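You operate a simulated robot arm through the tools that you are given. There is no shell and no other tool. Be economical: measure what you need, move in short steps, check, and stop when the job is done.

Carry out the task below with a simulated robot arm. There is one attempt and no reset: what you move stays moved.

Task
Change the brown ring on the spindle for the red roll.
Fine: ring on the white peg, green clamp locked, a strip wound out.

It is judged by the outcome, as a careful person would: the job done as asked, and still so three seconds after it is handed in. It fails if anything else is knocked over, pushed out of place, dropped, spilled or broken.

Robot
A 6-joint arm with a two-finger parallel gripper, fixed in place. Base frame: the origin is at the foot of the arm, x ahead of it, y to its left, z up; the work surface is at about z = 9. Readings come in mm, degrees, newtons and seconds.
With the tool pointing down near the work surface it reaches from about 160 to 400 mm from the base axis. Its first joint turns from -66.0 to 66.0 degrees. Payload 1.57 kg.
The TCP is the grasp point between the finger pads, 30 mm short of the fingertips. In the tool frame z runs along the fingers and y along their closing line. Largest opening 80 mm; finger width 17, thickness 12; the body of the gripper, 40 by 82 mm, starts 80 mm behind the TCP.
Orientation is told as [roll, pitch, yaw] about the base's x, y, z axes, in that order, counted from this pose: with the fingers straight down and closing along the base's y, the tool's x points along the base's -x, its y along +y and its z along -z.

Tools
- The arm moves only by the tool drive_tool. Its argument "motion" is a list of rows, each a list of 7 numbers: the gripper command, from -1 (shut) to 1 (fully open), values between in proportion, then the shift along the base's x, y, z in units of 300 mm (1.0 is 300 mm), then the turn, a rotation vector about the base's x, y, z in units of 60 degrees (1.0 is 60 degrees). In form: [[hand, x, y, z, ax, ay, az], ...]. A call has 1 to 8 rows; each row is the pose to reach, as a shift and turn from the pose commanded when the call began. A call with a number of a shift or a turn outside -1 to 1 is refused whole. A row lasts 0.2 s, in which the tool goes at most 50 mm and 8.6 degrees; a call with a longer step from one row to the next is refused whole, and so is a gripper value outside its range. Where a pose cannot be reached the arm comes as near as it can. A force on the tool above 40 N (or 10 N above the force at the start of the call, whichever is more), or a blocked arm, ends the call early, and 0.2 s more pass. The fingers move at their own pace (about 153 mm/s each) and stop on an object; they squeeze with about 21 N. The grip force told is the motor's: it shows also when the fingers shut on nothing. Time passes only in rows, and 0.2 s behind the last, so rows that repeat a pose let the fingers close. The reply holds the time, the measured pose of the TCP, the force on the tool along the base axes, the opening and the grip force, in the units named above and with some noise, and new pictures: "show" is both (left out), scene, wrist or none.
- Cameras (640 x 400 px; columns grow to the right, rows downward): "scene" is fixed at [42.9, -323.4, 425.3]; the picture's right is [0.87, -0.49, 0.00], its down [-0.27, -0.48, -0.84] and it looks along [0.41, 0.73, -0.55] (base axes); focal length 279 px, centre (320, 200). "wrist" rides on the gripper at [-32, 0, -78] in the tool frame; the picture's right is [0.00, -1.00, 0.00], its down [0.97, 0.00, -0.24] and it looks along [0.24, 0.00, 0.97] (tool axes); focal length 218 px, centre (320, 200).
- probe_pixels(camera, pixels): there is no depth. For up to 12 entries [column, row, z] of the newest picture of that camera ("zoom" is the newest enlarged one), the place [x, y] in the base frame at which the ray of that pixel passes the height z, good to about 3 mm. It takes no simulated time.
- enlarge(camera, box): a new picture of the part [left, top, right, bottom] of that camera's present view, enlarged. It takes no simulated time.
- sign_off(): hands the job in; it is judged then, once.

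Keep the steps short. Do not move on a guess: measure, check each grasp and each placing, and mend mistakes. In all there are 80 turns and 120 pictures (those below and enlarged ones count). Leave the gripper open and the arm clear of the work at the hand-in unless told otherwise, and finish with a single line.

The tools are called after ">>>" by a JSON object that holds its "name" and its "arguments". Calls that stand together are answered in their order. drive_tool: Moves the arm, as the interface text tells. Its arguments: {"type":"object","properties":{"motion":{"type":"array","items":{"type":"array","items":{"type":"number"}}},"show":{"type":"string","enum":["both","scene","wrist","none"]}},"required":["motion"]} The other tools are called the same way: probe_pixels (camera, pixels) gives the place at which the rays of pixels pass given heights; enlarge (camera, box) takes an enlarged picture of a part of a camera's view; sign_off () hands the job in.

At the start:

```text
t: 0.0
ee_pos: [222.7, -56.4, 293.7]
tool_rot: [0.1, 0.0, 0.0]
ft_force: [0.3, -0.2, -0.1]
gripper_width: 79.9
grasp_force: 0.1
```

scene: 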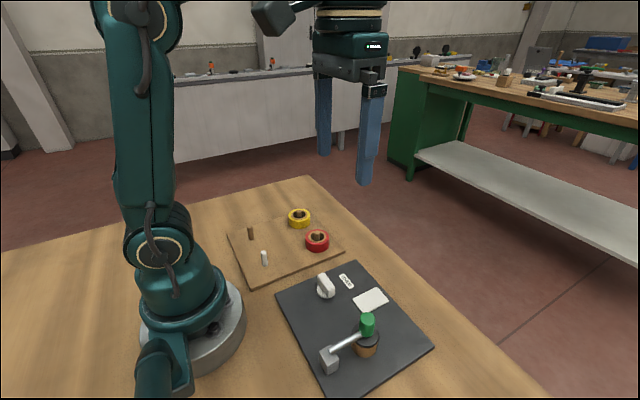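
wrist: 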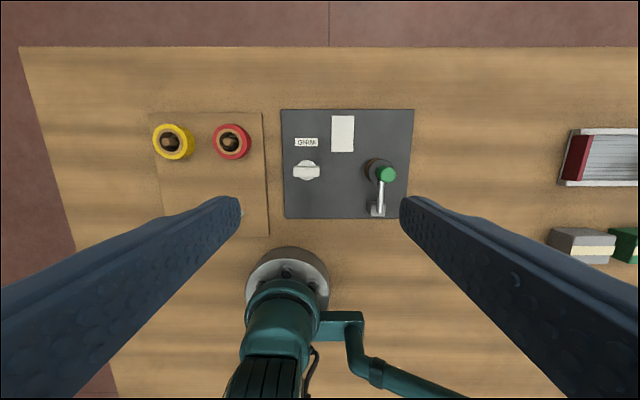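

I see a board with yellow and red rolls and two pegs, and a dark plate with a knob, a label and a green-topped clamp over a brown ring. I'll enlarge both areas first.

>>> {"name": "enlarge", "arguments": {"camera": "scene", "box": [270, 250, 440, 395]}}

>>> {"name": "enlarge", "arguments": {"camera": "scene", "box": [220, 190, 360, 290]}}

>>> {"name": "enlarge", "arguments": {"camera": "wrist", "box": [270, 100, 430, 230]}}

```text
2.76 times, centred on (355, 322) of scene
```

zoom: 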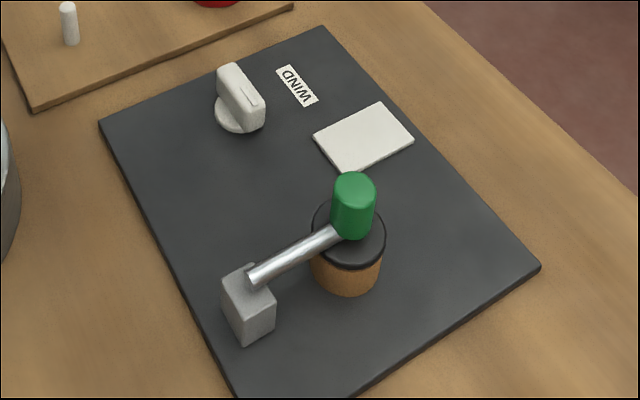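

```text
4.00 times, centred on (290, 240) of scene
```

zoom: 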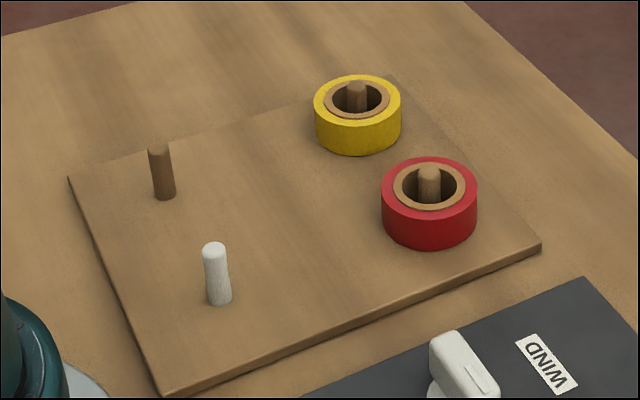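

```text
3.08 times, centred on (350, 165) of wrist
```

zoom: 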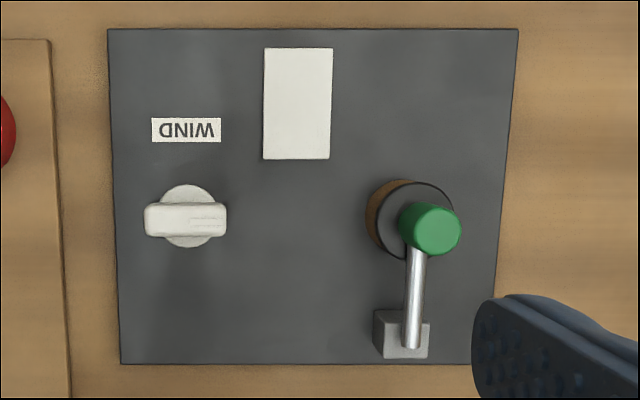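

Measure the key points: from wrist view red roll (231,142), yellow (172,141), knob (306,171), green (386,174), block (378,210), plus scene pegs.

>>> {"name": "probe_pixels", "arguments": {"camera": "wrist", "pixels": [[231, 142, 35], [172, 141, 35], [306, 171, 35], [386, 174, 60], [386, 174, 80], [378, 210, 30], [377, 171, 45], [281, 109, 14], [414, 110, 14], [408, 219, 14], [284, 217, 14], [342, 133, 14]]}}

>>> {"name": "probe_pixels", "arguments": {"camera": "scene", "pixels": [[264, 252, 40], [265, 265, 14], [250, 227, 40], [252, 239, 14], [317, 234, 35], [299, 213, 35], [367, 319, 70], [367, 332, 50], [367, 345, 30], [367, 352, 15], [330, 366, 15], [326, 355, 35]]}}

```text
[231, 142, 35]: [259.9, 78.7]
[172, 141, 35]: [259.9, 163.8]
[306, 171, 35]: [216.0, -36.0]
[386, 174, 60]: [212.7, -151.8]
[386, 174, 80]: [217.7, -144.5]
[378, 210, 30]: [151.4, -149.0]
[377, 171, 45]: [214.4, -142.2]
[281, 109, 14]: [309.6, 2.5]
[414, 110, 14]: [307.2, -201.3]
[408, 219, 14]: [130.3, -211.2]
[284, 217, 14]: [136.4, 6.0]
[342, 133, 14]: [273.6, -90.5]
```

```text
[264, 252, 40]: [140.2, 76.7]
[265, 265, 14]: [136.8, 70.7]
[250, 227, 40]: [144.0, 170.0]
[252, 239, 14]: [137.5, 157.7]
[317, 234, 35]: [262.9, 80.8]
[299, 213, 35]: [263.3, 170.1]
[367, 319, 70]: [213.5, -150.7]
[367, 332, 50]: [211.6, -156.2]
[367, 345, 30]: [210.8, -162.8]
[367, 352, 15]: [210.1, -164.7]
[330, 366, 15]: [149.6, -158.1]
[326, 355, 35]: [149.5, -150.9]
```

Move above the clamp to about (215,-145,150) for a close wrist view; nothing is near that height.

>>> {"name": "drive_tool", "arguments": {"motion": [[1, -0.006, -0.074, -0.12, 0, 0, 0], [1, -0.013, -0.148, -0.24, 0, 0, 0], [1, -0.02, -0.222, -0.36, 0, 0, 0], [1, -0.026, -0.295, -0.48, 0, 0, 0], [1, -0.026, -0.295, -0.48, 0, 0, 0]]}}

```text
t: 1.2
ee_pos: [214.2, -144.3, 150.0]
tool_rot: [0.0, 0.0, 0.0]
ft_force: [0.7, -0.6, -0.4]
gripper_width: 80.0
grasp_force: 0.2
```

scene: 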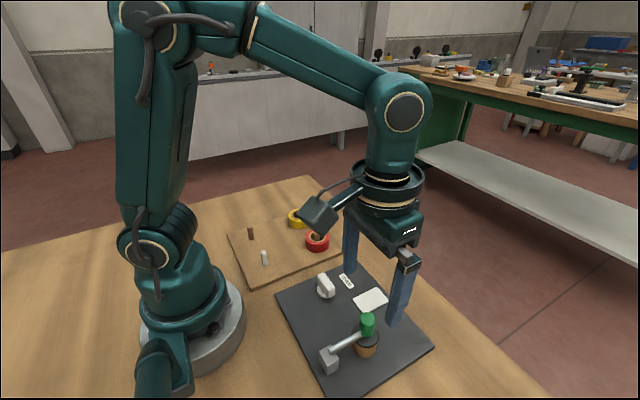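
wrist: 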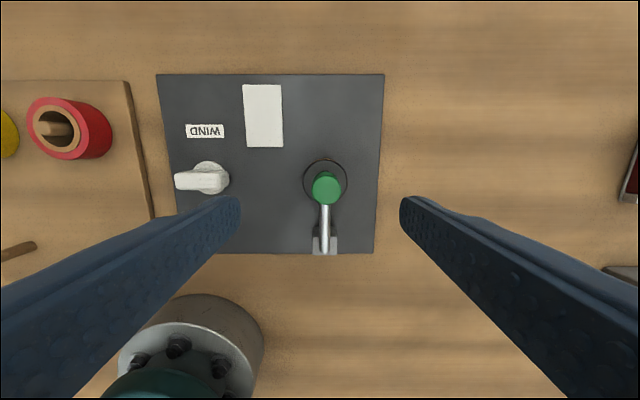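

>>> {"name": "enlarge", "arguments": {"camera": "wrist", "box": [280, 150, 376, 260]}}

>>> {"name": "enlarge", "arguments": {"camera": "scene", "box": [310, 305, 390, 380]}}

>>> {"name": "probe_pixels", "arguments": {"camera": "wrist", "pixels": [[325, 180, 40], [325, 180, 45], [325, 180, 50], [326, 187, 80], [326, 187, 60], [325, 250, 35], [209, 177, 15], [201, 180, 40], [157, 75, 14], [384, 75, 14], [374, 253, 14], [263, 116, 14]]}}

```text
3.64 times, centred on (328, 205) of wrist
```

zoom: 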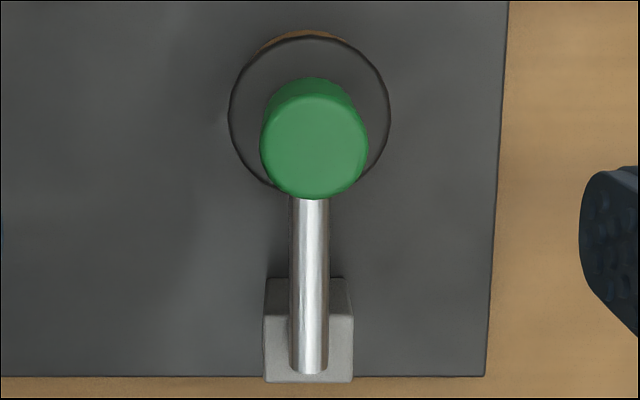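

```text
5.33 times, centred on (350, 342) of scene
```

zoom: 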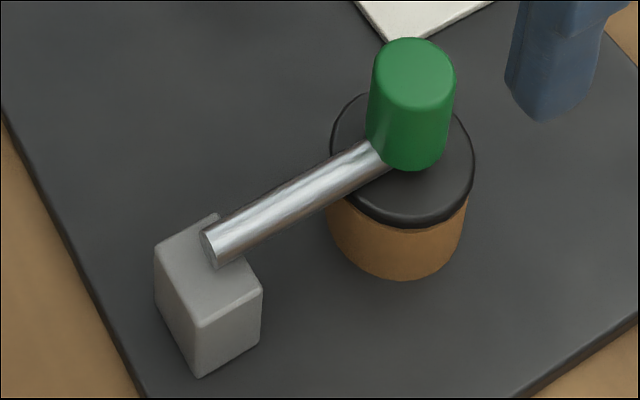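

```text
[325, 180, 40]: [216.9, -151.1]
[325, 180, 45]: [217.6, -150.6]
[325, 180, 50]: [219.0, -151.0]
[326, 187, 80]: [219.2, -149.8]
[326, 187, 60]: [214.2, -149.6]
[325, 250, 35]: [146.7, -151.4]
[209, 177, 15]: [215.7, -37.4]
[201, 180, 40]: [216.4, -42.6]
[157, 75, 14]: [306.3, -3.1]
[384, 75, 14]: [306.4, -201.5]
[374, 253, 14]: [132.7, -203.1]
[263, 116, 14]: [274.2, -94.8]
```

The clamp is a lever along x hinged at the block (150,-150) with the green knob at about (217,-150), top z≈72, its pad z≈46 on the ring. I'll lower to z 80 (tips at 50, above the pad), fingers either side of the knob.

>>> {"name": "drive_tool", "arguments": {"motion": [[1, 0.007, -0.017, -0.1, 0, 0, 0], [1, 0.007, -0.017, -0.2, 0, 0, 0], [1, 0.007, -0.017, -0.228, 0, 0, 0], [1, 0.007, -0.017, -0.228, 0, 0, 0]]}}

>>> {"name": "enlarge", "arguments": {"camera": "scene", "box": [300, 270, 430, 390]}}

```text
t: 2.2
ee_pos: [216.8, -151.2, 80.6]
tool_rot: [0.0, 0.0, 0.0]
ft_force: [0.6, -0.5, -0.5]
gripper_width: 80.2
grasp_force: 0.0
```

scene: 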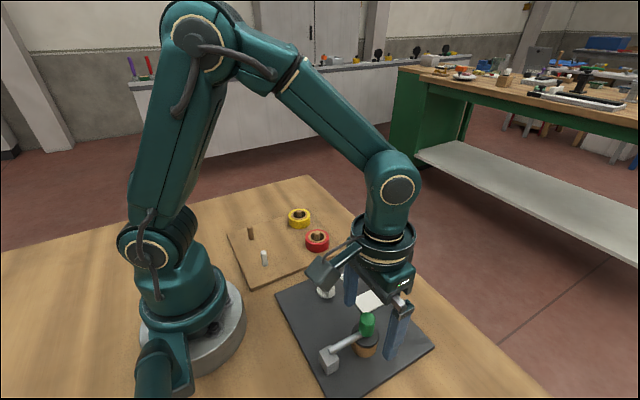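
wrist: 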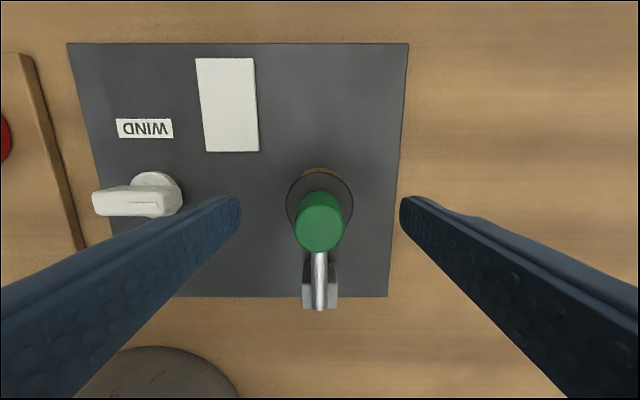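

```text
3.33 times, centred on (365, 330) of scene
```

zoom: 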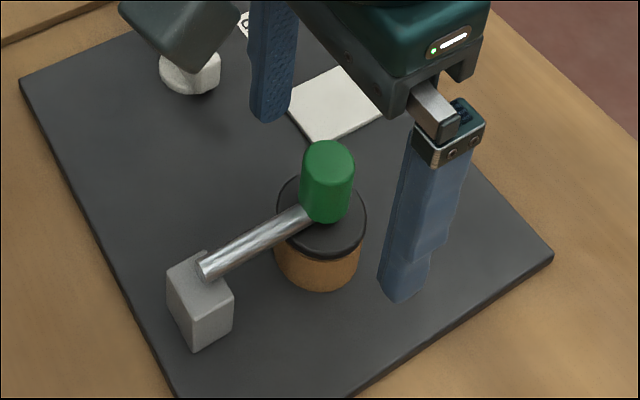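

The knob sits centred between the fingers (320,225). Close on it.

>>> {"name": "drive_tool", "arguments": {"motion": [[0, 0, 0, 0, 0, 0, 0], [-1, 0, 0, 0, 0, 0, 0], [-1, 0, 0, 0, 0, 0, 0]], "show": "wrist"}}

>>> {"name": "enlarge", "arguments": {"camera": "scene", "box": [300, 270, 430, 390]}}

```text
t: 3.0
ee_pos: [217.5, -150.2, 82.6]
tool_rot: [0.2, 0.0, 0.0]
ft_force: [0.2, 7.8, -1.1]
gripper_width: 20.9
grasp_force: 34.2
```

wrist: 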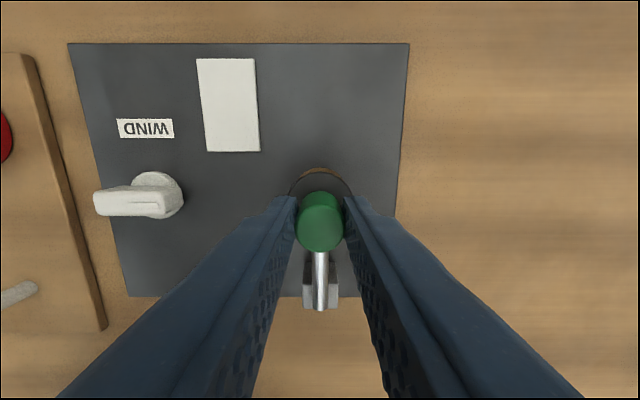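

```text
3.33 times, centred on (365, 330) of scene
```

zoom: 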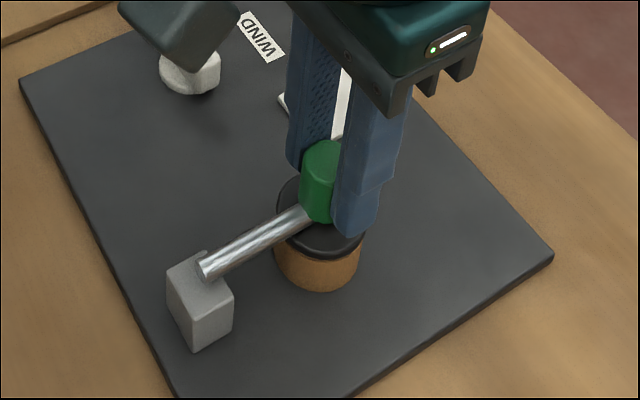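

Gripped (20.9 mm). Force y 7.8 is small. Test the hinge: lift gently 10 mm.

>>> {"name": "drive_tool", "arguments": {"motion": [[-1, 0, 0.003, 0.01, 0, 0, 0], [-1, 0, 0.003, 0.02, 0, 0, 0], [-1, -0.003, 0.003, 0.033, 0, 0, 0]], "show": "wrist"}}

>>> {"name": "enlarge", "arguments": {"camera": "scene", "box": [300, 270, 430, 390]}}

```text
t: 3.8
ee_pos: [214.9, -149.7, 92.5]
tool_rot: [-0.1, 0.0, 0.0]
ft_force: [-5.1, -13.9, -17.7]
gripper_width: 21.4
grasp_force: 34.3
```

wrist: 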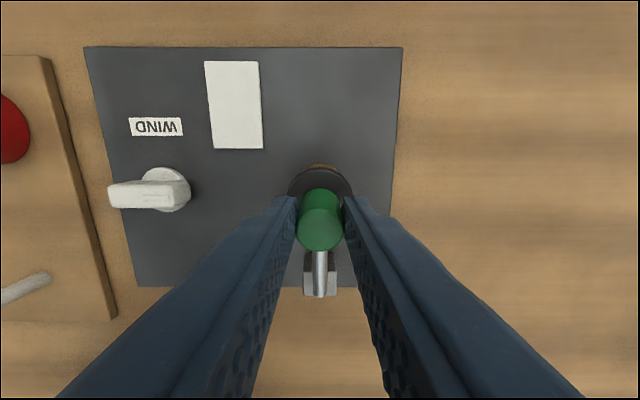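

```text
3.33 times, centred on (365, 330) of scene
```

zoom: 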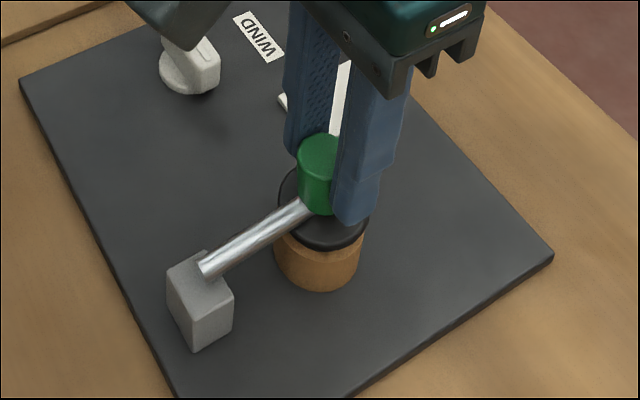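

The lever lifts with the pad; it is a flip-up hinge about y near (152, z 38). I'll follow the arc to ~50°, letting the knob pivot in the pads.

>>> {"name": "drive_tool", "arguments": {"motion": [[-1, -0.016, 0, 0.018, 0, 0, 0], [-1, -0.035, 0, 0.039, 0, 0, 0], [-1, -0.049, 0, 0.054, 0, 0, 0], [-1, -0.063, 0, 0.068, 0, 0, 0], [-1, -0.079, 0, 0.081, 0, 0, 0], [-1, -0.095, 0, 0.092, 0, 0, 0], [-1, -0.113, 0, 0.101, 0, 0, 0], [-1, -0.131, 0, 0.109, 0, 0, 0]], "show": "wrist"}}

>>> {"name": "enlarge", "arguments": {"camera": "scene", "box": [290, 260, 430, 390]}}

```text
t: 5.6
ee_pos: [177.5, -149.8, 125.4]
tool_rot: [-0.2, -0.4, 0.1]
ft_force: [15.1, -5.9, 1.1]
gripper_width: 21.0
grasp_force: 34.0
```

wrist: 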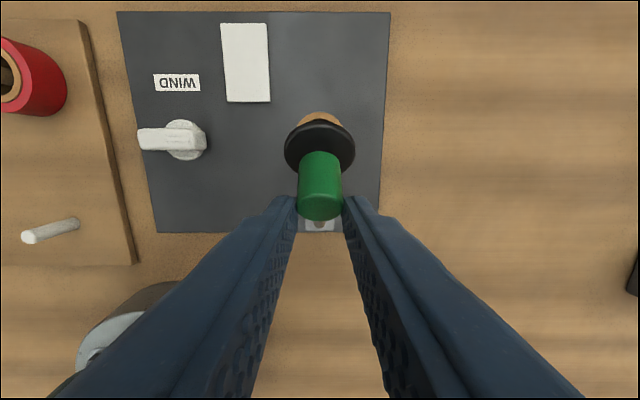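

```text
3.08 times, centred on (360, 325) of scene
```

zoom: 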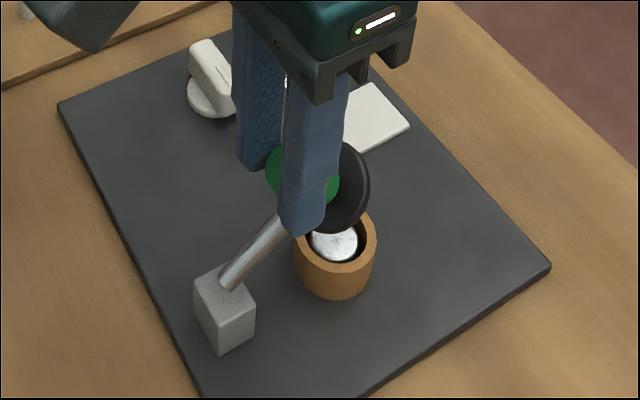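

Following well; spindle and ring are visible. Continue the arc to ~90°.

>>> {"name": "drive_tool", "arguments": {"motion": [[-1, -0.019, 0, 0.006, 0, 0, 0], [-1, -0.038, 0, 0.011, 0, 0, 0], [-1, -0.057, 0, 0.014, 0, 0, 0], [-1, -0.077, 0, 0.016, 0, 0, 0], [-1, -0.097, 0, 0.015, 0, 0, 0], [-1, -0.117, 0, 0.013, 0, 0, 0], [-1, -0.136, 0, 0.009, 0, 0, 0], [-1, -0.156, 0, 0.004, 0, 0, 0]], "show": "wrist"}}

>>> {"name": "enlarge", "arguments": {"camera": "scene", "box": [270, 250, 430, 390]}}

```text
t: 7.4
ee_pos: [129.0, -150.2, 125.1]
tool_rot: [0.0, 0.0, 0.0]
ft_force: [0.1, 0.5, -0.3]
gripper_width: 0.0
grasp_force: 21.7
```

wrist: 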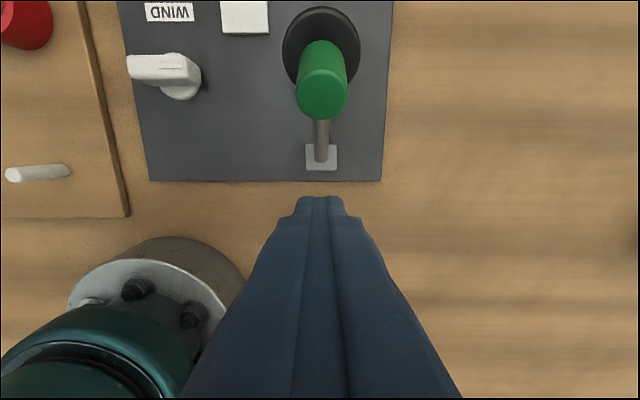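

```text
2.86 times, centred on (350, 320) of scene
```

zoom: 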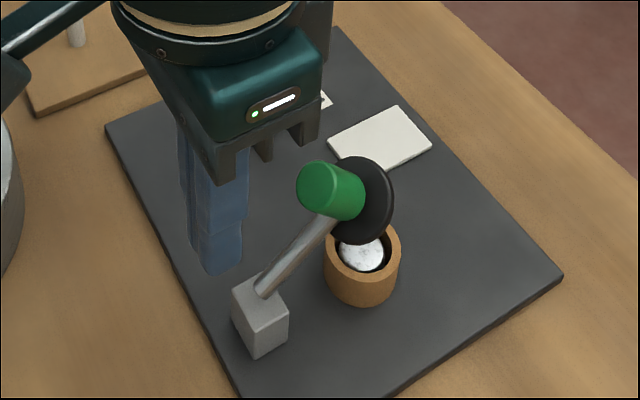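

The fingers slipped off at ~55°, and the lever stays put there, pad still overhanging the ring. I'll go over the top and push it back from the front with closed fingers.

>>> {"name": "drive_tool", "arguments": {"motion": [[-1, 0, 0, 0.15, 0, 0, 0], [-1, 0, 0, 0.27, 0, 0, 0], [-1, 0.15, 0, 0.27, 0, 0, 0], [-1, 0.3, 0, 0.27, 0, 0, 0], [-1, 0.42, 0, 0.27, 0, 0, 0], [-1, 0.42, 0, 0.12, 0, 0, 0], [-1, 0.42, 0, -0.033, 0, 0, 0], [-1, 0.42, 0, -0.033, 0, 0, 0]], "show": "none"}}

>>> {"name": "enlarge", "arguments": {"camera": "scene", "box": [270, 230, 450, 390]}}

```text
t: 9.2
ee_pos: [255.6, -150.3, 115.8]
tool_rot: [0.1, 0.0, 0.0]
ft_force: [0.3, -0.3, -0.2]
gripper_width: 0.0
grasp_force: 21.6
```

```text
2.50 times, centred on (360, 310) of scene
```

zoom: 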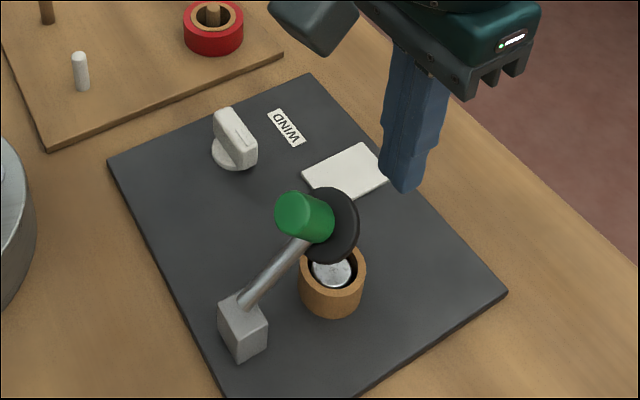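

Clear and lined up. Push in -x in short steps to x≈157.

>>> {"name": "drive_tool", "arguments": {"motion": [[-1, -0.1, 0, 0, 0, 0, 0], [-1, -0.15, 0, 0, 0, 0, 0], [-1, -0.19, 0, 0, 0, 0, 0], [-1, -0.225, 0, 0, 0, 0, 0], [-1, -0.26, 0, 0, 0, 0, 0], [-1, -0.295, 0, 0, 0, 0, 0], [-1, -0.33, 0, 0, 0, 0, 0], [-1, -0.33, 0, 0, 0, 0, 0]], "show": "wrist"}}

>>> {"name": "enlarge", "arguments": {"camera": "scene", "box": [270, 230, 450, 390]}}

```text
t: 10.6
ee_pos: [178.1, -149.7, 117.9]
tool_rot: [-0.3, -1.7, -0.1]
ft_force: [15.1, 2.2, -2.9]
gripper_width: 0.1
grasp_force: 21.3
stopped in row 6: the force on the tool passed its limit (the readings are from after the stop); the commanded pose is now the measured one
```

wrist: 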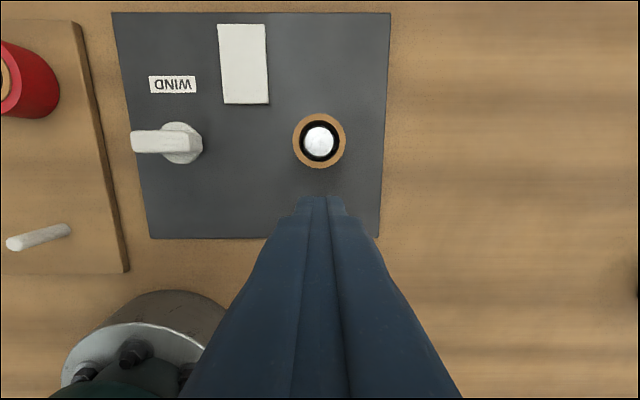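

```text
2.50 times, centred on (360, 310) of scene
```

zoom: 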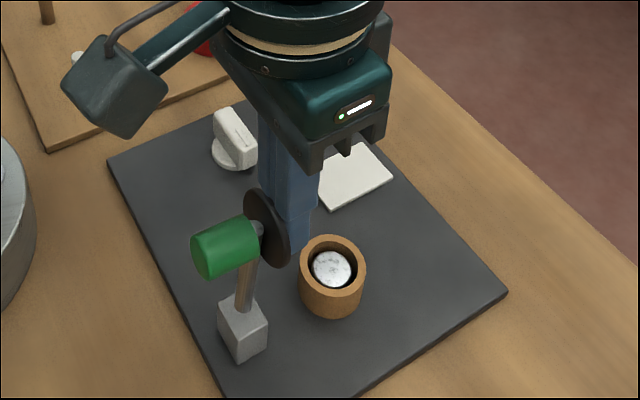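

The lever is upright, at its stop. Back off forward and up, then look whether it stays and measure the ring.

>>> {"name": "drive_tool", "arguments": {"motion": [[-1, 0.06, 0, 0, 0, 0, 0], [-1, 0.13, 0, 0.05, 0, 0, 0], [0, 0.13, 0, 0.12, 0, 0, 0], [1, 0.13, 0, 0.12, 0, 0, 0], [1, 0.13, 0, 0.12, 0, 0, 0]]}}

>>> {"name": "enlarge", "arguments": {"camera": "scene", "box": [270, 230, 450, 390]}}

>>> {"name": "enlarge", "arguments": {"camera": "wrist", "box": [280, 140, 376, 260]}}

```text
t: 11.8
ee_pos: [212.8, -149.4, 154.7]
tool_rot: [-0.3, -1.5, 0.0]
ft_force: [0.6, -0.4, -0.2]
gripper_width: 80.1
grasp_force: 0.1
```

scene: 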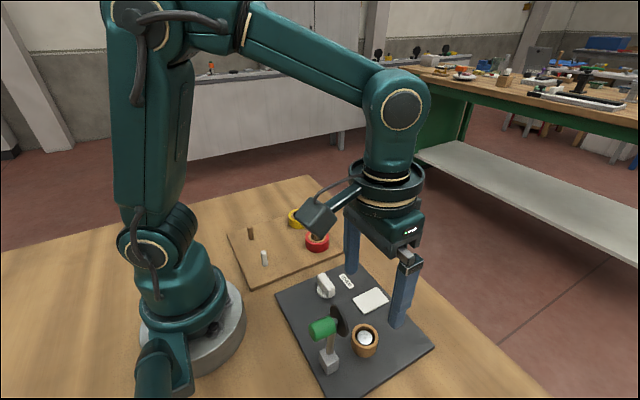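
wrist: 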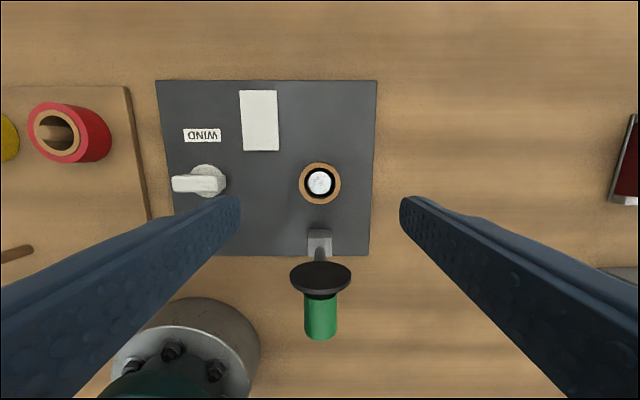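

```text
2.50 times, centred on (360, 310) of scene
```

zoom: 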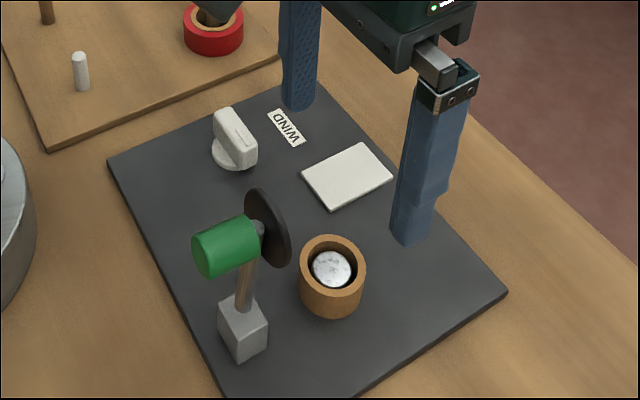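

```text
3.33 times, centred on (328, 200) of wrist
```

zoom: 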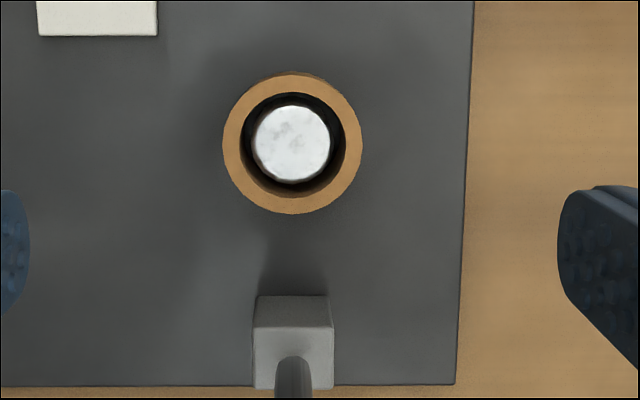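

Lever stays upright. Measure ring/spindle centre and heights from both views.

>>> {"name": "probe_pixels", "arguments": {"camera": "zoom", "pixels": [[292, 144, 40], [292, 144, 30], [222, 144, 40], [361, 144, 40], [292, 214, 40], [292, 74, 40]]}}

>>> {"name": "probe_pixels", "arguments": {"camera": "scene", "pixels": [[365, 337, 40], [365, 337, 45], [364.5, 357, 15], [377, 340, 40], [353, 337, 40], [305, 243, 30], [329, 243, 30], [264, 252, 40], [266, 265, 15]]}}

```text
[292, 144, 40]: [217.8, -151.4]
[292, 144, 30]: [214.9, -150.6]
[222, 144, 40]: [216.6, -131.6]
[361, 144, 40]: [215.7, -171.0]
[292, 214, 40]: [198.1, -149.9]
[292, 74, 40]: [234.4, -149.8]
```

```text
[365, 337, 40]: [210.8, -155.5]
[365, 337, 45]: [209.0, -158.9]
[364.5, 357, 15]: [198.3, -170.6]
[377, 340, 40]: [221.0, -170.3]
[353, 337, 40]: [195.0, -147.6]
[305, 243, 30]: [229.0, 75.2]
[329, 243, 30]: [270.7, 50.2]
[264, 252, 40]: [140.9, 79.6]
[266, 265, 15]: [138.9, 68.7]
```

Ring centre ≈ (216.5,-150.5), OD ≈38, top ≈37. Straighten the 1.5° tilt and descend partway, then check.

>>> {"name": "drive_tool", "arguments": {"motion": [[1, 0.012, -0.003, -0.05, 0, 0.025, 0], [1, 0.012, -0.003, -0.15, 0, 0.025, 0], [1, 0.012, -0.003, -0.2, 0, 0.025, 0], [1, 0.012, -0.003, -0.2, 0, 0.025, 0]], "show": "wrist"}}

```text
t: 12.8
ee_pos: [217.3, -151.0, 93.7]
tool_rot: [-0.3, 0.0, -0.1]
ft_force: [0.0, 0.2, -0.6]
gripper_width: 79.9
grasp_force: 0.1
```

wrist: 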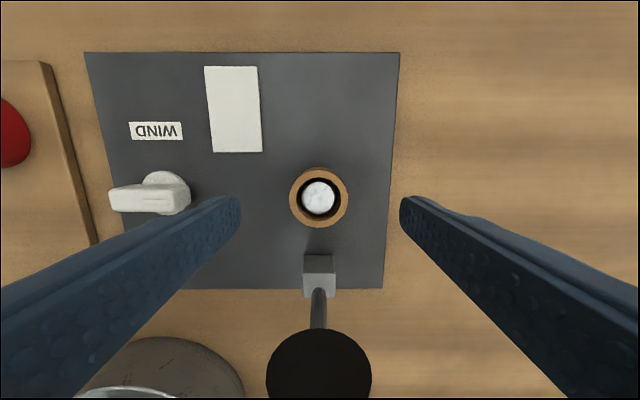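

Ring is centred (318,198). Descend to z 50 and close.

>>> {"name": "drive_tool", "arguments": {"motion": [[1, -0.001, 0.003, -0.08, 0, 0, 0], [1, -0.001, 0.003, -0.13, 0, 0, 0], [1, -0.001, 0.003, -0.145, 0, 0, 0], [0.3, -0.001, 0.003, -0.145, 0, 0, 0], [-0.2, -0.001, 0.003, -0.145, 0, 0, 0], [-1, -0.001, 0.003, -0.145, 0, 0, 0], [-1, -0.001, 0.003, -0.145, 0, 0, 0]], "show": "wrist"}}

>>> {"name": "enlarge", "arguments": {"camera": "scene", "box": [290, 260, 430, 390]}}

```text
t: 14.4
ee_pos: [218.4, -148.6, 49.9]
tool_rot: [-0.3, 0.0, -0.1]
ft_force: [0.4, 0.5, 0.4]
gripper_width: 37.1
grasp_force: 21.0
```

wrist: 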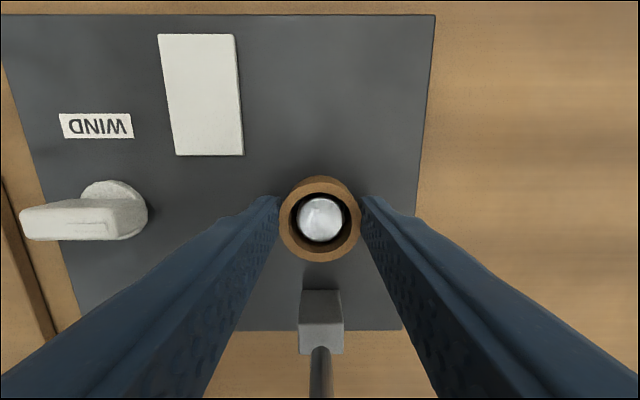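

```text
3.08 times, centred on (360, 325) of scene
```

zoom: 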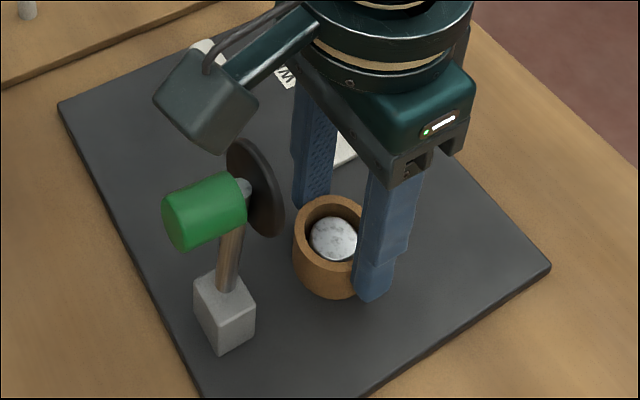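

Ring held (37 mm). Lift straight up 90 mm.

>>> {"name": "drive_tool", "arguments": {"motion": [[-1, 0, 0, 0.05, 0, 0, 0], [-1, 0, 0, 0.1, 0, 0, 0], [-1, 0, 0, 0.2, 0, 0, 0], [-1, 0, 0, 0.3, 0, 0, 0], [-1, 0, 0, 0.3, 0, 0, 0]]}}

>>> {"name": "enlarge", "arguments": {"camera": "scene", "box": [220, 190, 440, 390]}}

```text
t: 15.6
ee_pos: [219.4, -149.4, 141.5]
tool_rot: [-0.2, 0.0, -0.1]
ft_force: [0.4, -0.3, 0.0]
gripper_width: 36.9
grasp_force: 21.4
```

scene: 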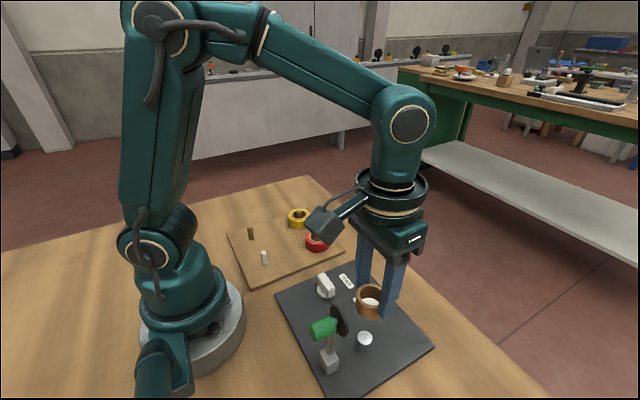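
wrist: 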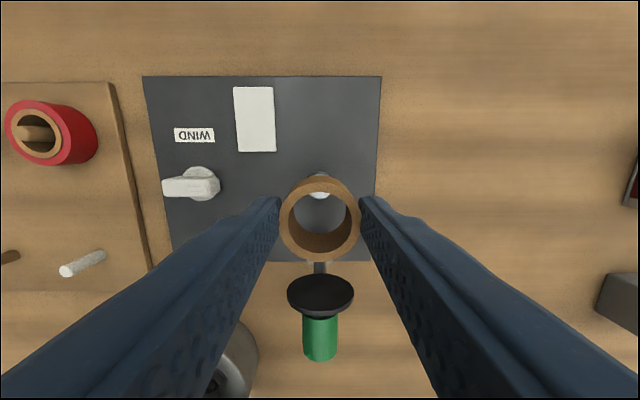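

```text
2.00 times, centred on (330, 290) of scene
```

zoom: 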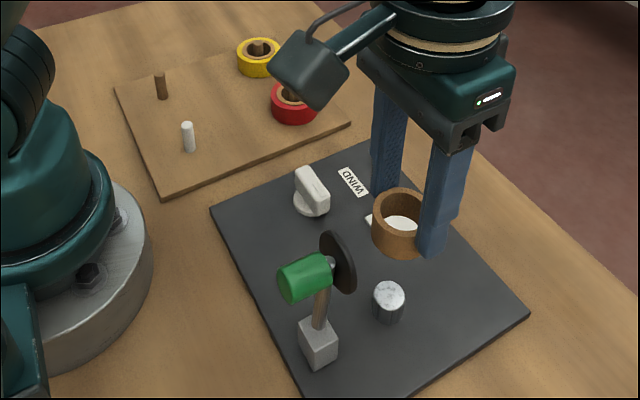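

Ring is free of the spindle. Measure the white peg (wrist top (66,271), base (103,253)) and spindle.

>>> {"name": "probe_pixels", "arguments": {"camera": "wrist", "pixels": [[66, 271, 35], [66, 271, 40], [66, 271, 45], [66, 271, 50], [103, 253, 12], [103, 253, 15], [103, 253, 18], [8, 257, 40]]}}

>>> {"name": "probe_pixels", "arguments": {"camera": "zoom", "pixels": [[389, 288, 30], [389, 288, 35], [389, 288, 40], [389, 310, 15], [187, 126, 40], [187, 126, 45], [187, 126, 50], [190, 150, 15], [190, 150, 18]]}}

```text
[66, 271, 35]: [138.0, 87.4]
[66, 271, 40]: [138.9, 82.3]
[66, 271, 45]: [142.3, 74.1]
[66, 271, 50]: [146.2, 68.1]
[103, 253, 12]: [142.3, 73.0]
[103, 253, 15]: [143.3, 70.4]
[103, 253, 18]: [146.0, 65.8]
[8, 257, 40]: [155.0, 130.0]
```

```text
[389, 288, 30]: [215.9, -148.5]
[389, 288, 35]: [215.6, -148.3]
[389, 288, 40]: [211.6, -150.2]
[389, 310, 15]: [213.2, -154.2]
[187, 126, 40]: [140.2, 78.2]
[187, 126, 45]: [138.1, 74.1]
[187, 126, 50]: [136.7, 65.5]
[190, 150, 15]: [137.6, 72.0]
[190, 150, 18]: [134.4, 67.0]
```

White peg ≈ (140,74), top ≈45. Travel at z 141 (ring bottom ≈106) to above it, aiming (143,76).

>>> {"name": "drive_tool", "arguments": {"motion": [[-1, 0, 0.15, 0, 0, 0, 0], [-1, 0, 0.3, 0, 0, 0, 0], [-1, 0, 0.45, 0, 0, 0, 0], [-1, -0.05, 0.58, 0, 0, 0, 0], [-1, -0.13, 0.68, 0, 0, 0, 0], [-1, -0.2, 0.74, 0, 0, 0, 0], [-1, -0.25, 0.75, 0, 0, 0, 0], [-1, -0.25, 0.75, 0, 0, 0, 0]]}}

>>> {"name": "enlarge", "arguments": {"camera": "scene", "box": [180, 170, 360, 300]}}

```text
t: 17.4
ee_pos: [142.2, 75.4, 140.4]
tool_rot: [-0.4, -0.1, -0.1]
ft_force: [-0.2, -0.6, 0.1]
gripper_width: 37.1
grasp_force: 21.4
```

scene: 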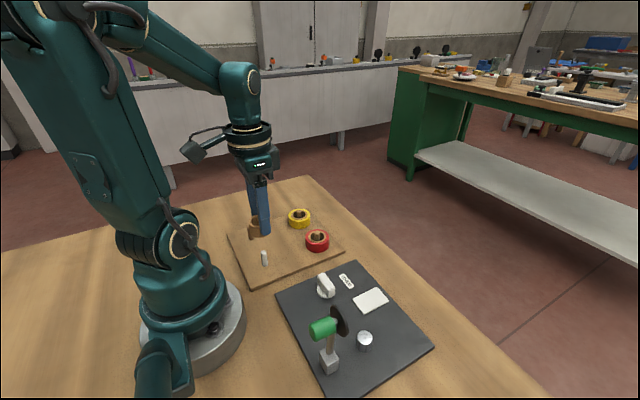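
wrist: 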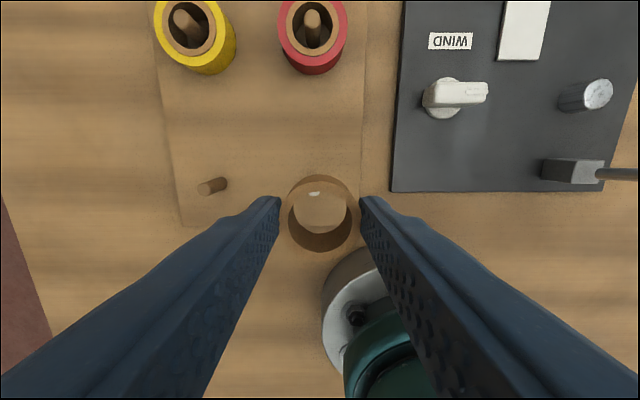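

```text
3.08 times, centred on (270, 235) of scene
```

zoom: 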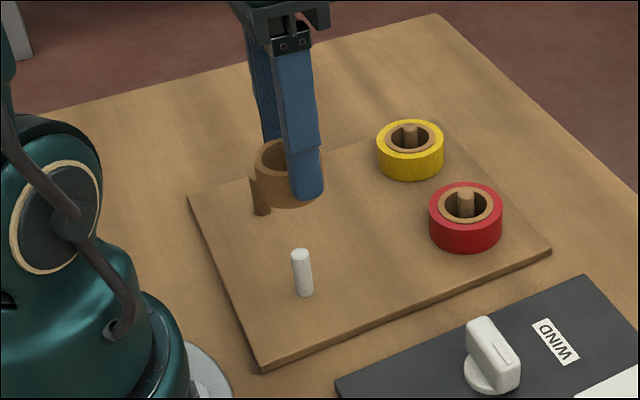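

I see the peg's white top through the ring at (315,192). Probe it, and the red roll.

>>> {"name": "probe_pixels", "arguments": {"camera": "wrist", "pixels": [[315, 193, 45], [315, 193, 40], [312, 14, 45], [312, 14, 40], [313, 45, 15], [450, 96, 40], [442, 105, 15], [599, 94, 35]]}}

>>> {"name": "enlarge", "arguments": {"camera": "wrist", "box": [270, 160, 370, 270]}}

```text
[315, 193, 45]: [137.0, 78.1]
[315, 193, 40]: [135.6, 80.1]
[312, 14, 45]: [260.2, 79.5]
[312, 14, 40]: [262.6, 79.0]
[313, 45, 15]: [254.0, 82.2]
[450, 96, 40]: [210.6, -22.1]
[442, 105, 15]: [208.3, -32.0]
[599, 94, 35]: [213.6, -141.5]
```

```text
3.64 times, centred on (320, 215) of wrist
```

zoom: 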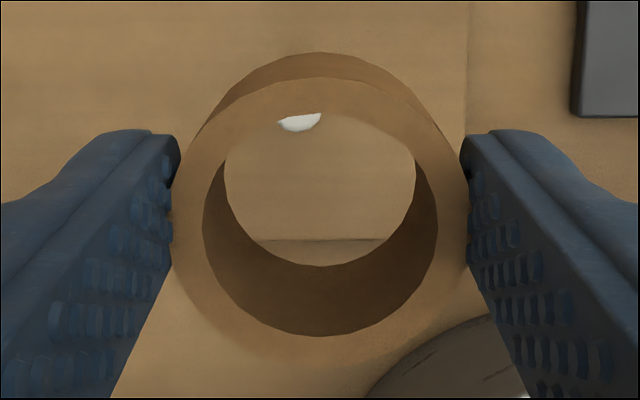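

Peg ≈ (140,78). Correct slightly and lower to z 62 (ring around the peg), then check.

>>> {"name": "drive_tool", "arguments": {"motion": [[-1, -0.005, 0.009, -0.06, 0, 0, 0], [-1, -0.005, 0.009, -0.14, 0, 0, 0], [-1, -0.005, 0.009, -0.2, 0, 0, 0], [-1, -0.005, 0.009, -0.24, 0, 0, 0], [-1, -0.005, 0.009, -0.26, 0, 0, 0]], "show": "wrist"}}

>>> {"name": "enlarge", "arguments": {"camera": "scene", "box": [180, 170, 360, 300]}}

```text
t: 18.6
ee_pos: [139.9, 77.8, 62.8]
tool_rot: [-0.4, 0.0, -0.1]
ft_force: [-0.1, 0.8, 0.6]
gripper_width: 37.0
grasp_force: 21.0
```

wrist: 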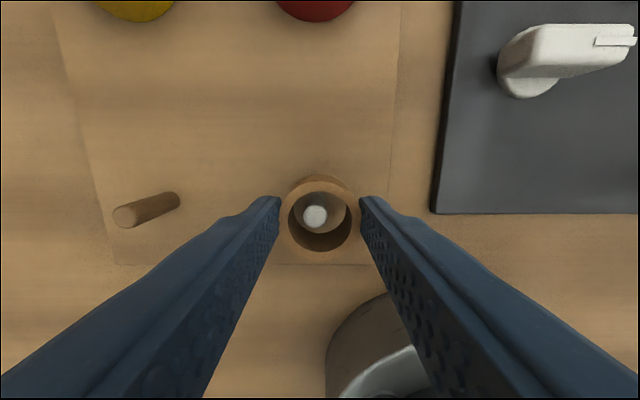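

```text
3.08 times, centred on (270, 235) of scene
```

zoom: 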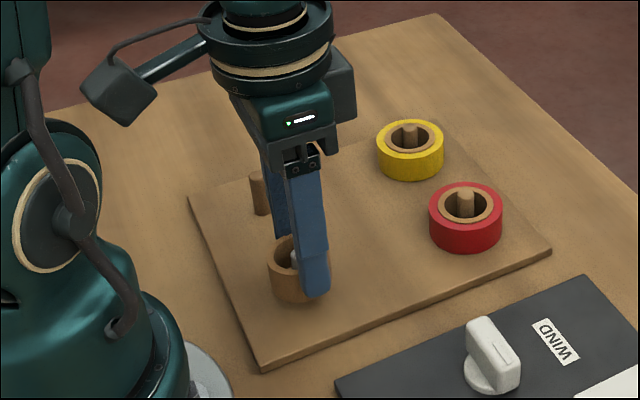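

The peg shows inside the hole at (315,216). Lower gently to the board.

>>> {"name": "drive_tool", "arguments": {"motion": [[-1, 0, 0, -0.015, 0, 0, 0], [-1, 0, 0, -0.025, 0, 0, 0], [-1, 0, 0, -0.032, 0, 0, 0], [-1, 0, 0, -0.036, 0, 0, 0]], "show": "none"}}

>>> {"name": "enlarge", "arguments": {"camera": "scene", "box": [220, 220, 320, 290]}}

```text
t: 19.6
ee_pos: [143.0, 78.5, 50.4]
tool_rot: [-0.3, 0.1, -0.1]
ft_force: [-0.2, 0.2, -0.4]
gripper_width: 37.2
grasp_force: 21.6
```

```text
5.71 times, centred on (270, 255) of scene
```

zoom: 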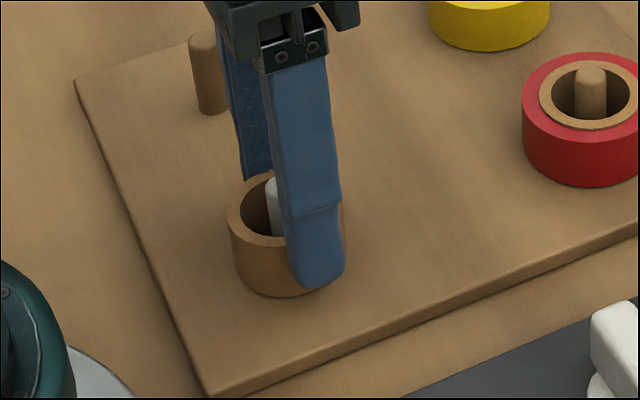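

No contact yet. A few mm further.

>>> {"name": "drive_tool", "arguments": {"motion": [[-1, 0, 0, -0.005, 0, 0, 0], [-1, 0, 0, -0.01, 0, 0, 0], [-1, 0, 0, -0.013, 0, 0, 0]], "show": "none"}}

>>> {"name": "enlarge", "arguments": {"camera": "scene", "box": [220, 220, 320, 290]}}

```text
t: 20.4
ee_pos: [142.5, 79.0, 47.6]
tool_rot: [-0.4, 0.3, 0.0]
ft_force: [-2.3, -4.6, 21.0]
gripper_width: 37.0
grasp_force: 21.1
```

```text
5.71 times, centred on (270, 255) of scene
```

zoom: 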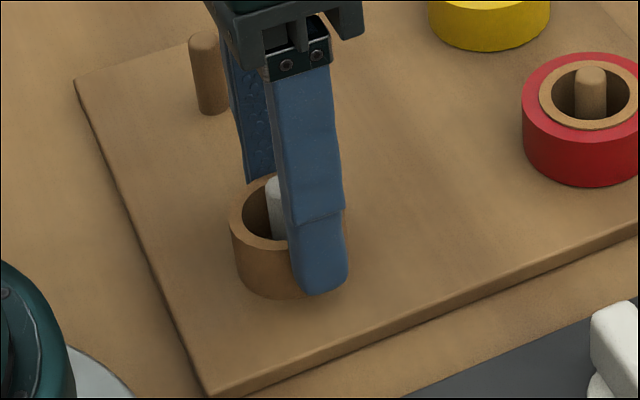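

Contact (21 N). Ease up 1 mm, open partly, lift away, and pause.

>>> {"name": "drive_tool", "arguments": {"motion": [[-1, 0, 0, 0.004, 0, 0, 0], [0.2, 0, 0, 0.004, 0, 0, 0], [0.5, 0, 0, 0.004, 0, 0, 0], [0.5, 0, 0, 0.06, 0, 0, 0], [0.5, 0.02, 0, 0.18, 0, 0, 0], [0.5, 0.04, 0, 0.3, 0, 0, 0], [0.5, 0.06, 0, 0.4, 0, 0, 0]]}}

>>> {"name": "enlarge", "arguments": {"camera": "scene", "box": [220, 200, 350, 290]}}

```text
t: 22.0
ee_pos: [158.8, 78.7, 166.9]
tool_rot: [-0.3, 0.0, -0.2]
ft_force: [0.5, 0.6, 0.8]
gripper_width: 60.2
grasp_force: 0.0
```

scene: 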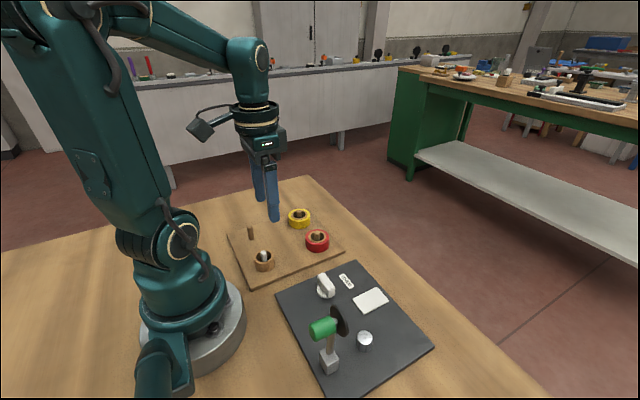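
wrist: 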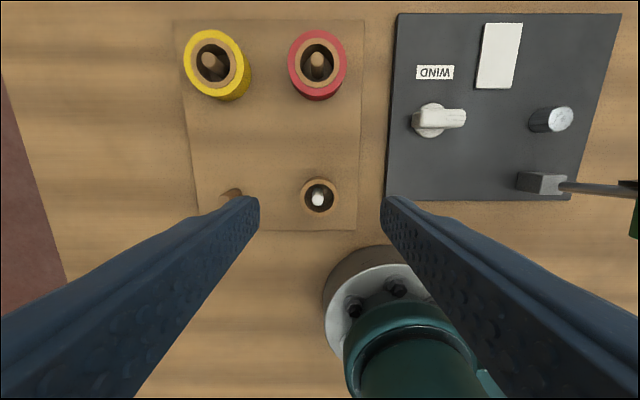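

```text
4.44 times, centred on (285, 245) of scene
```

zoom: 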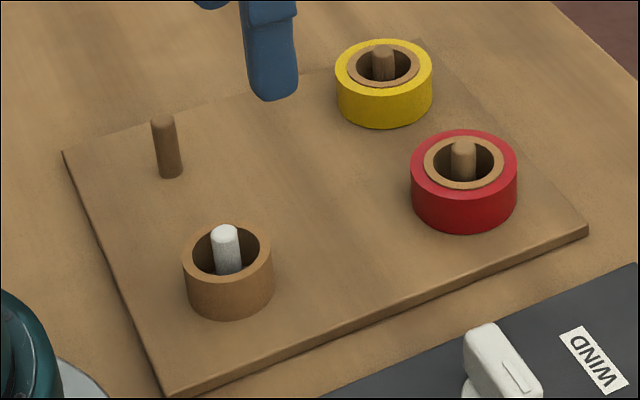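

Brown ring stands on the white peg. Next go over the red roll at (262,80), z ≈105, opening ~66 mm.

>>> {"name": "drive_tool", "arguments": {"motion": [[0.65, 0.12, 0, 0, 0, 0, 0], [0.65, 0.24, 0, 0, 0, 0, 0], [0.65, 0.343, 0.004, 0, 0, 0, 0], [0.65, 0.343, 0.004, -0.12, 0, 0, 0], [0.65, 0.343, 0.004, -0.2, 0, 0, 0], [0.65, 0.343, 0.004, -0.2, 0, 0, 0]], "show": "wrist"}}

>>> {"name": "enlarge", "arguments": {"camera": "wrist", "box": [240, 130, 400, 250]}}

```text
t: 23.4
ee_pos: [260.7, 80.0, 106.5]
tool_rot: [-0.2, -0.1, -0.2]
ft_force: [0.0, 0.0, 0.4]
gripper_width: 66.0
grasp_force: 0.1
```

wrist: 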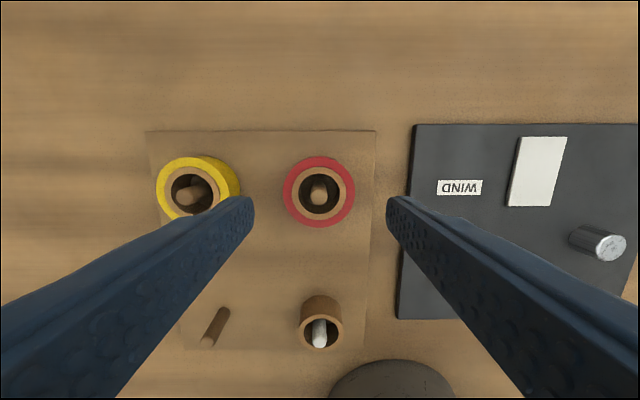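

```text
3.33 times, centred on (320, 190) of wrist
```

zoom: 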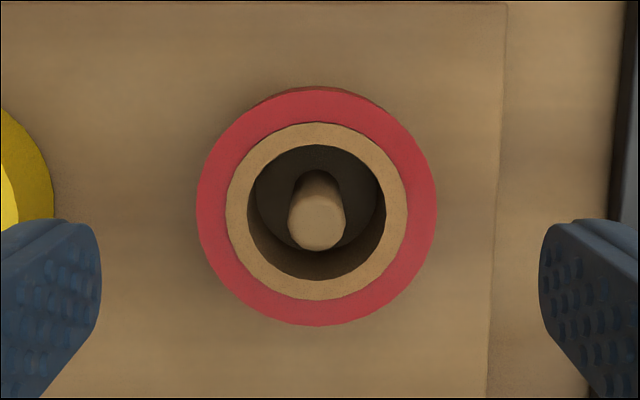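

Red roll centred (319,192), OD ≈50. Descend to z 49 and close.

>>> {"name": "drive_tool", "arguments": {"motion": [[0.65, 0, 0, -0.1, 0, 0, 0], [0.65, 0, 0, -0.17, 0, 0, 0], [0.65, 0, 0, -0.19, 0, 0, 0], [0.2, 0, 0, -0.19, 0, 0, 0], [-0.2, 0, 0, -0.19, 0, 0, 0], [-1, 0, 0, -0.19, 0, 0, 0], [-1, 0, 0, -0.19, 0, 0, 0]], "show": "wrist"}}

>>> {"name": "enlarge", "arguments": {"camera": "scene", "box": [240, 180, 380, 290]}}

```text
t: 25.0
ee_pos: [262.7, 77.5, 50.1]
tool_rot: [-0.3, 0.0, -0.1]
ft_force: [1.3, 0.0, 1.0]
gripper_width: 51.2
grasp_force: 20.8
```

wrist: 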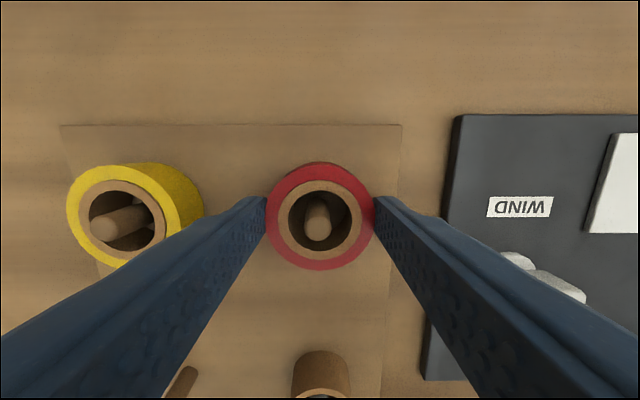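

```text
3.64 times, centred on (310, 235) of scene
```

zoom: 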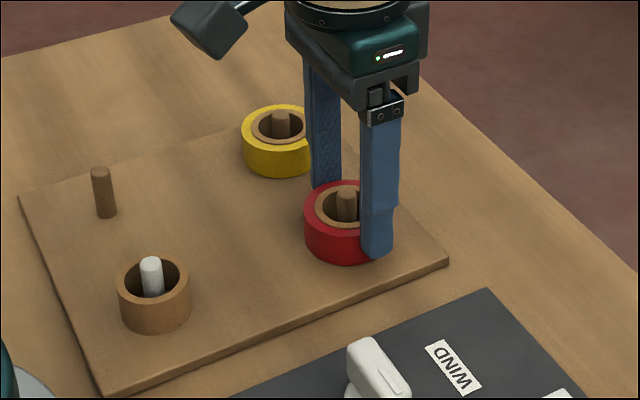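

Held at 51 mm. Lift straight up 100 mm.

>>> {"name": "drive_tool", "arguments": {"motion": [[-1, 0, 0, 0.05, 0, 0, 0], [-1, 0, 0, 0.12, 0, 0, 0], [-1, 0, 0, 0.22, 0, 0, 0], [-1, 0, 0, 0.33, 0, 0, 0], [-1, 0, 0, 0.33, 0, 0, 0]], "show": "scene"}}

```text
t: 26.2
ee_pos: [262.6, 80.3, 148.7]
tool_rot: [-0.2, 0.0, -0.1]
ft_force: [0.4, 0.0, -0.1]
gripper_width: 50.9
grasp_force: 20.7
```

scene: 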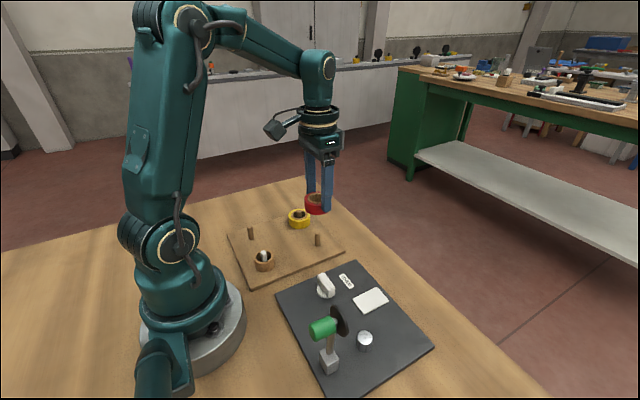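

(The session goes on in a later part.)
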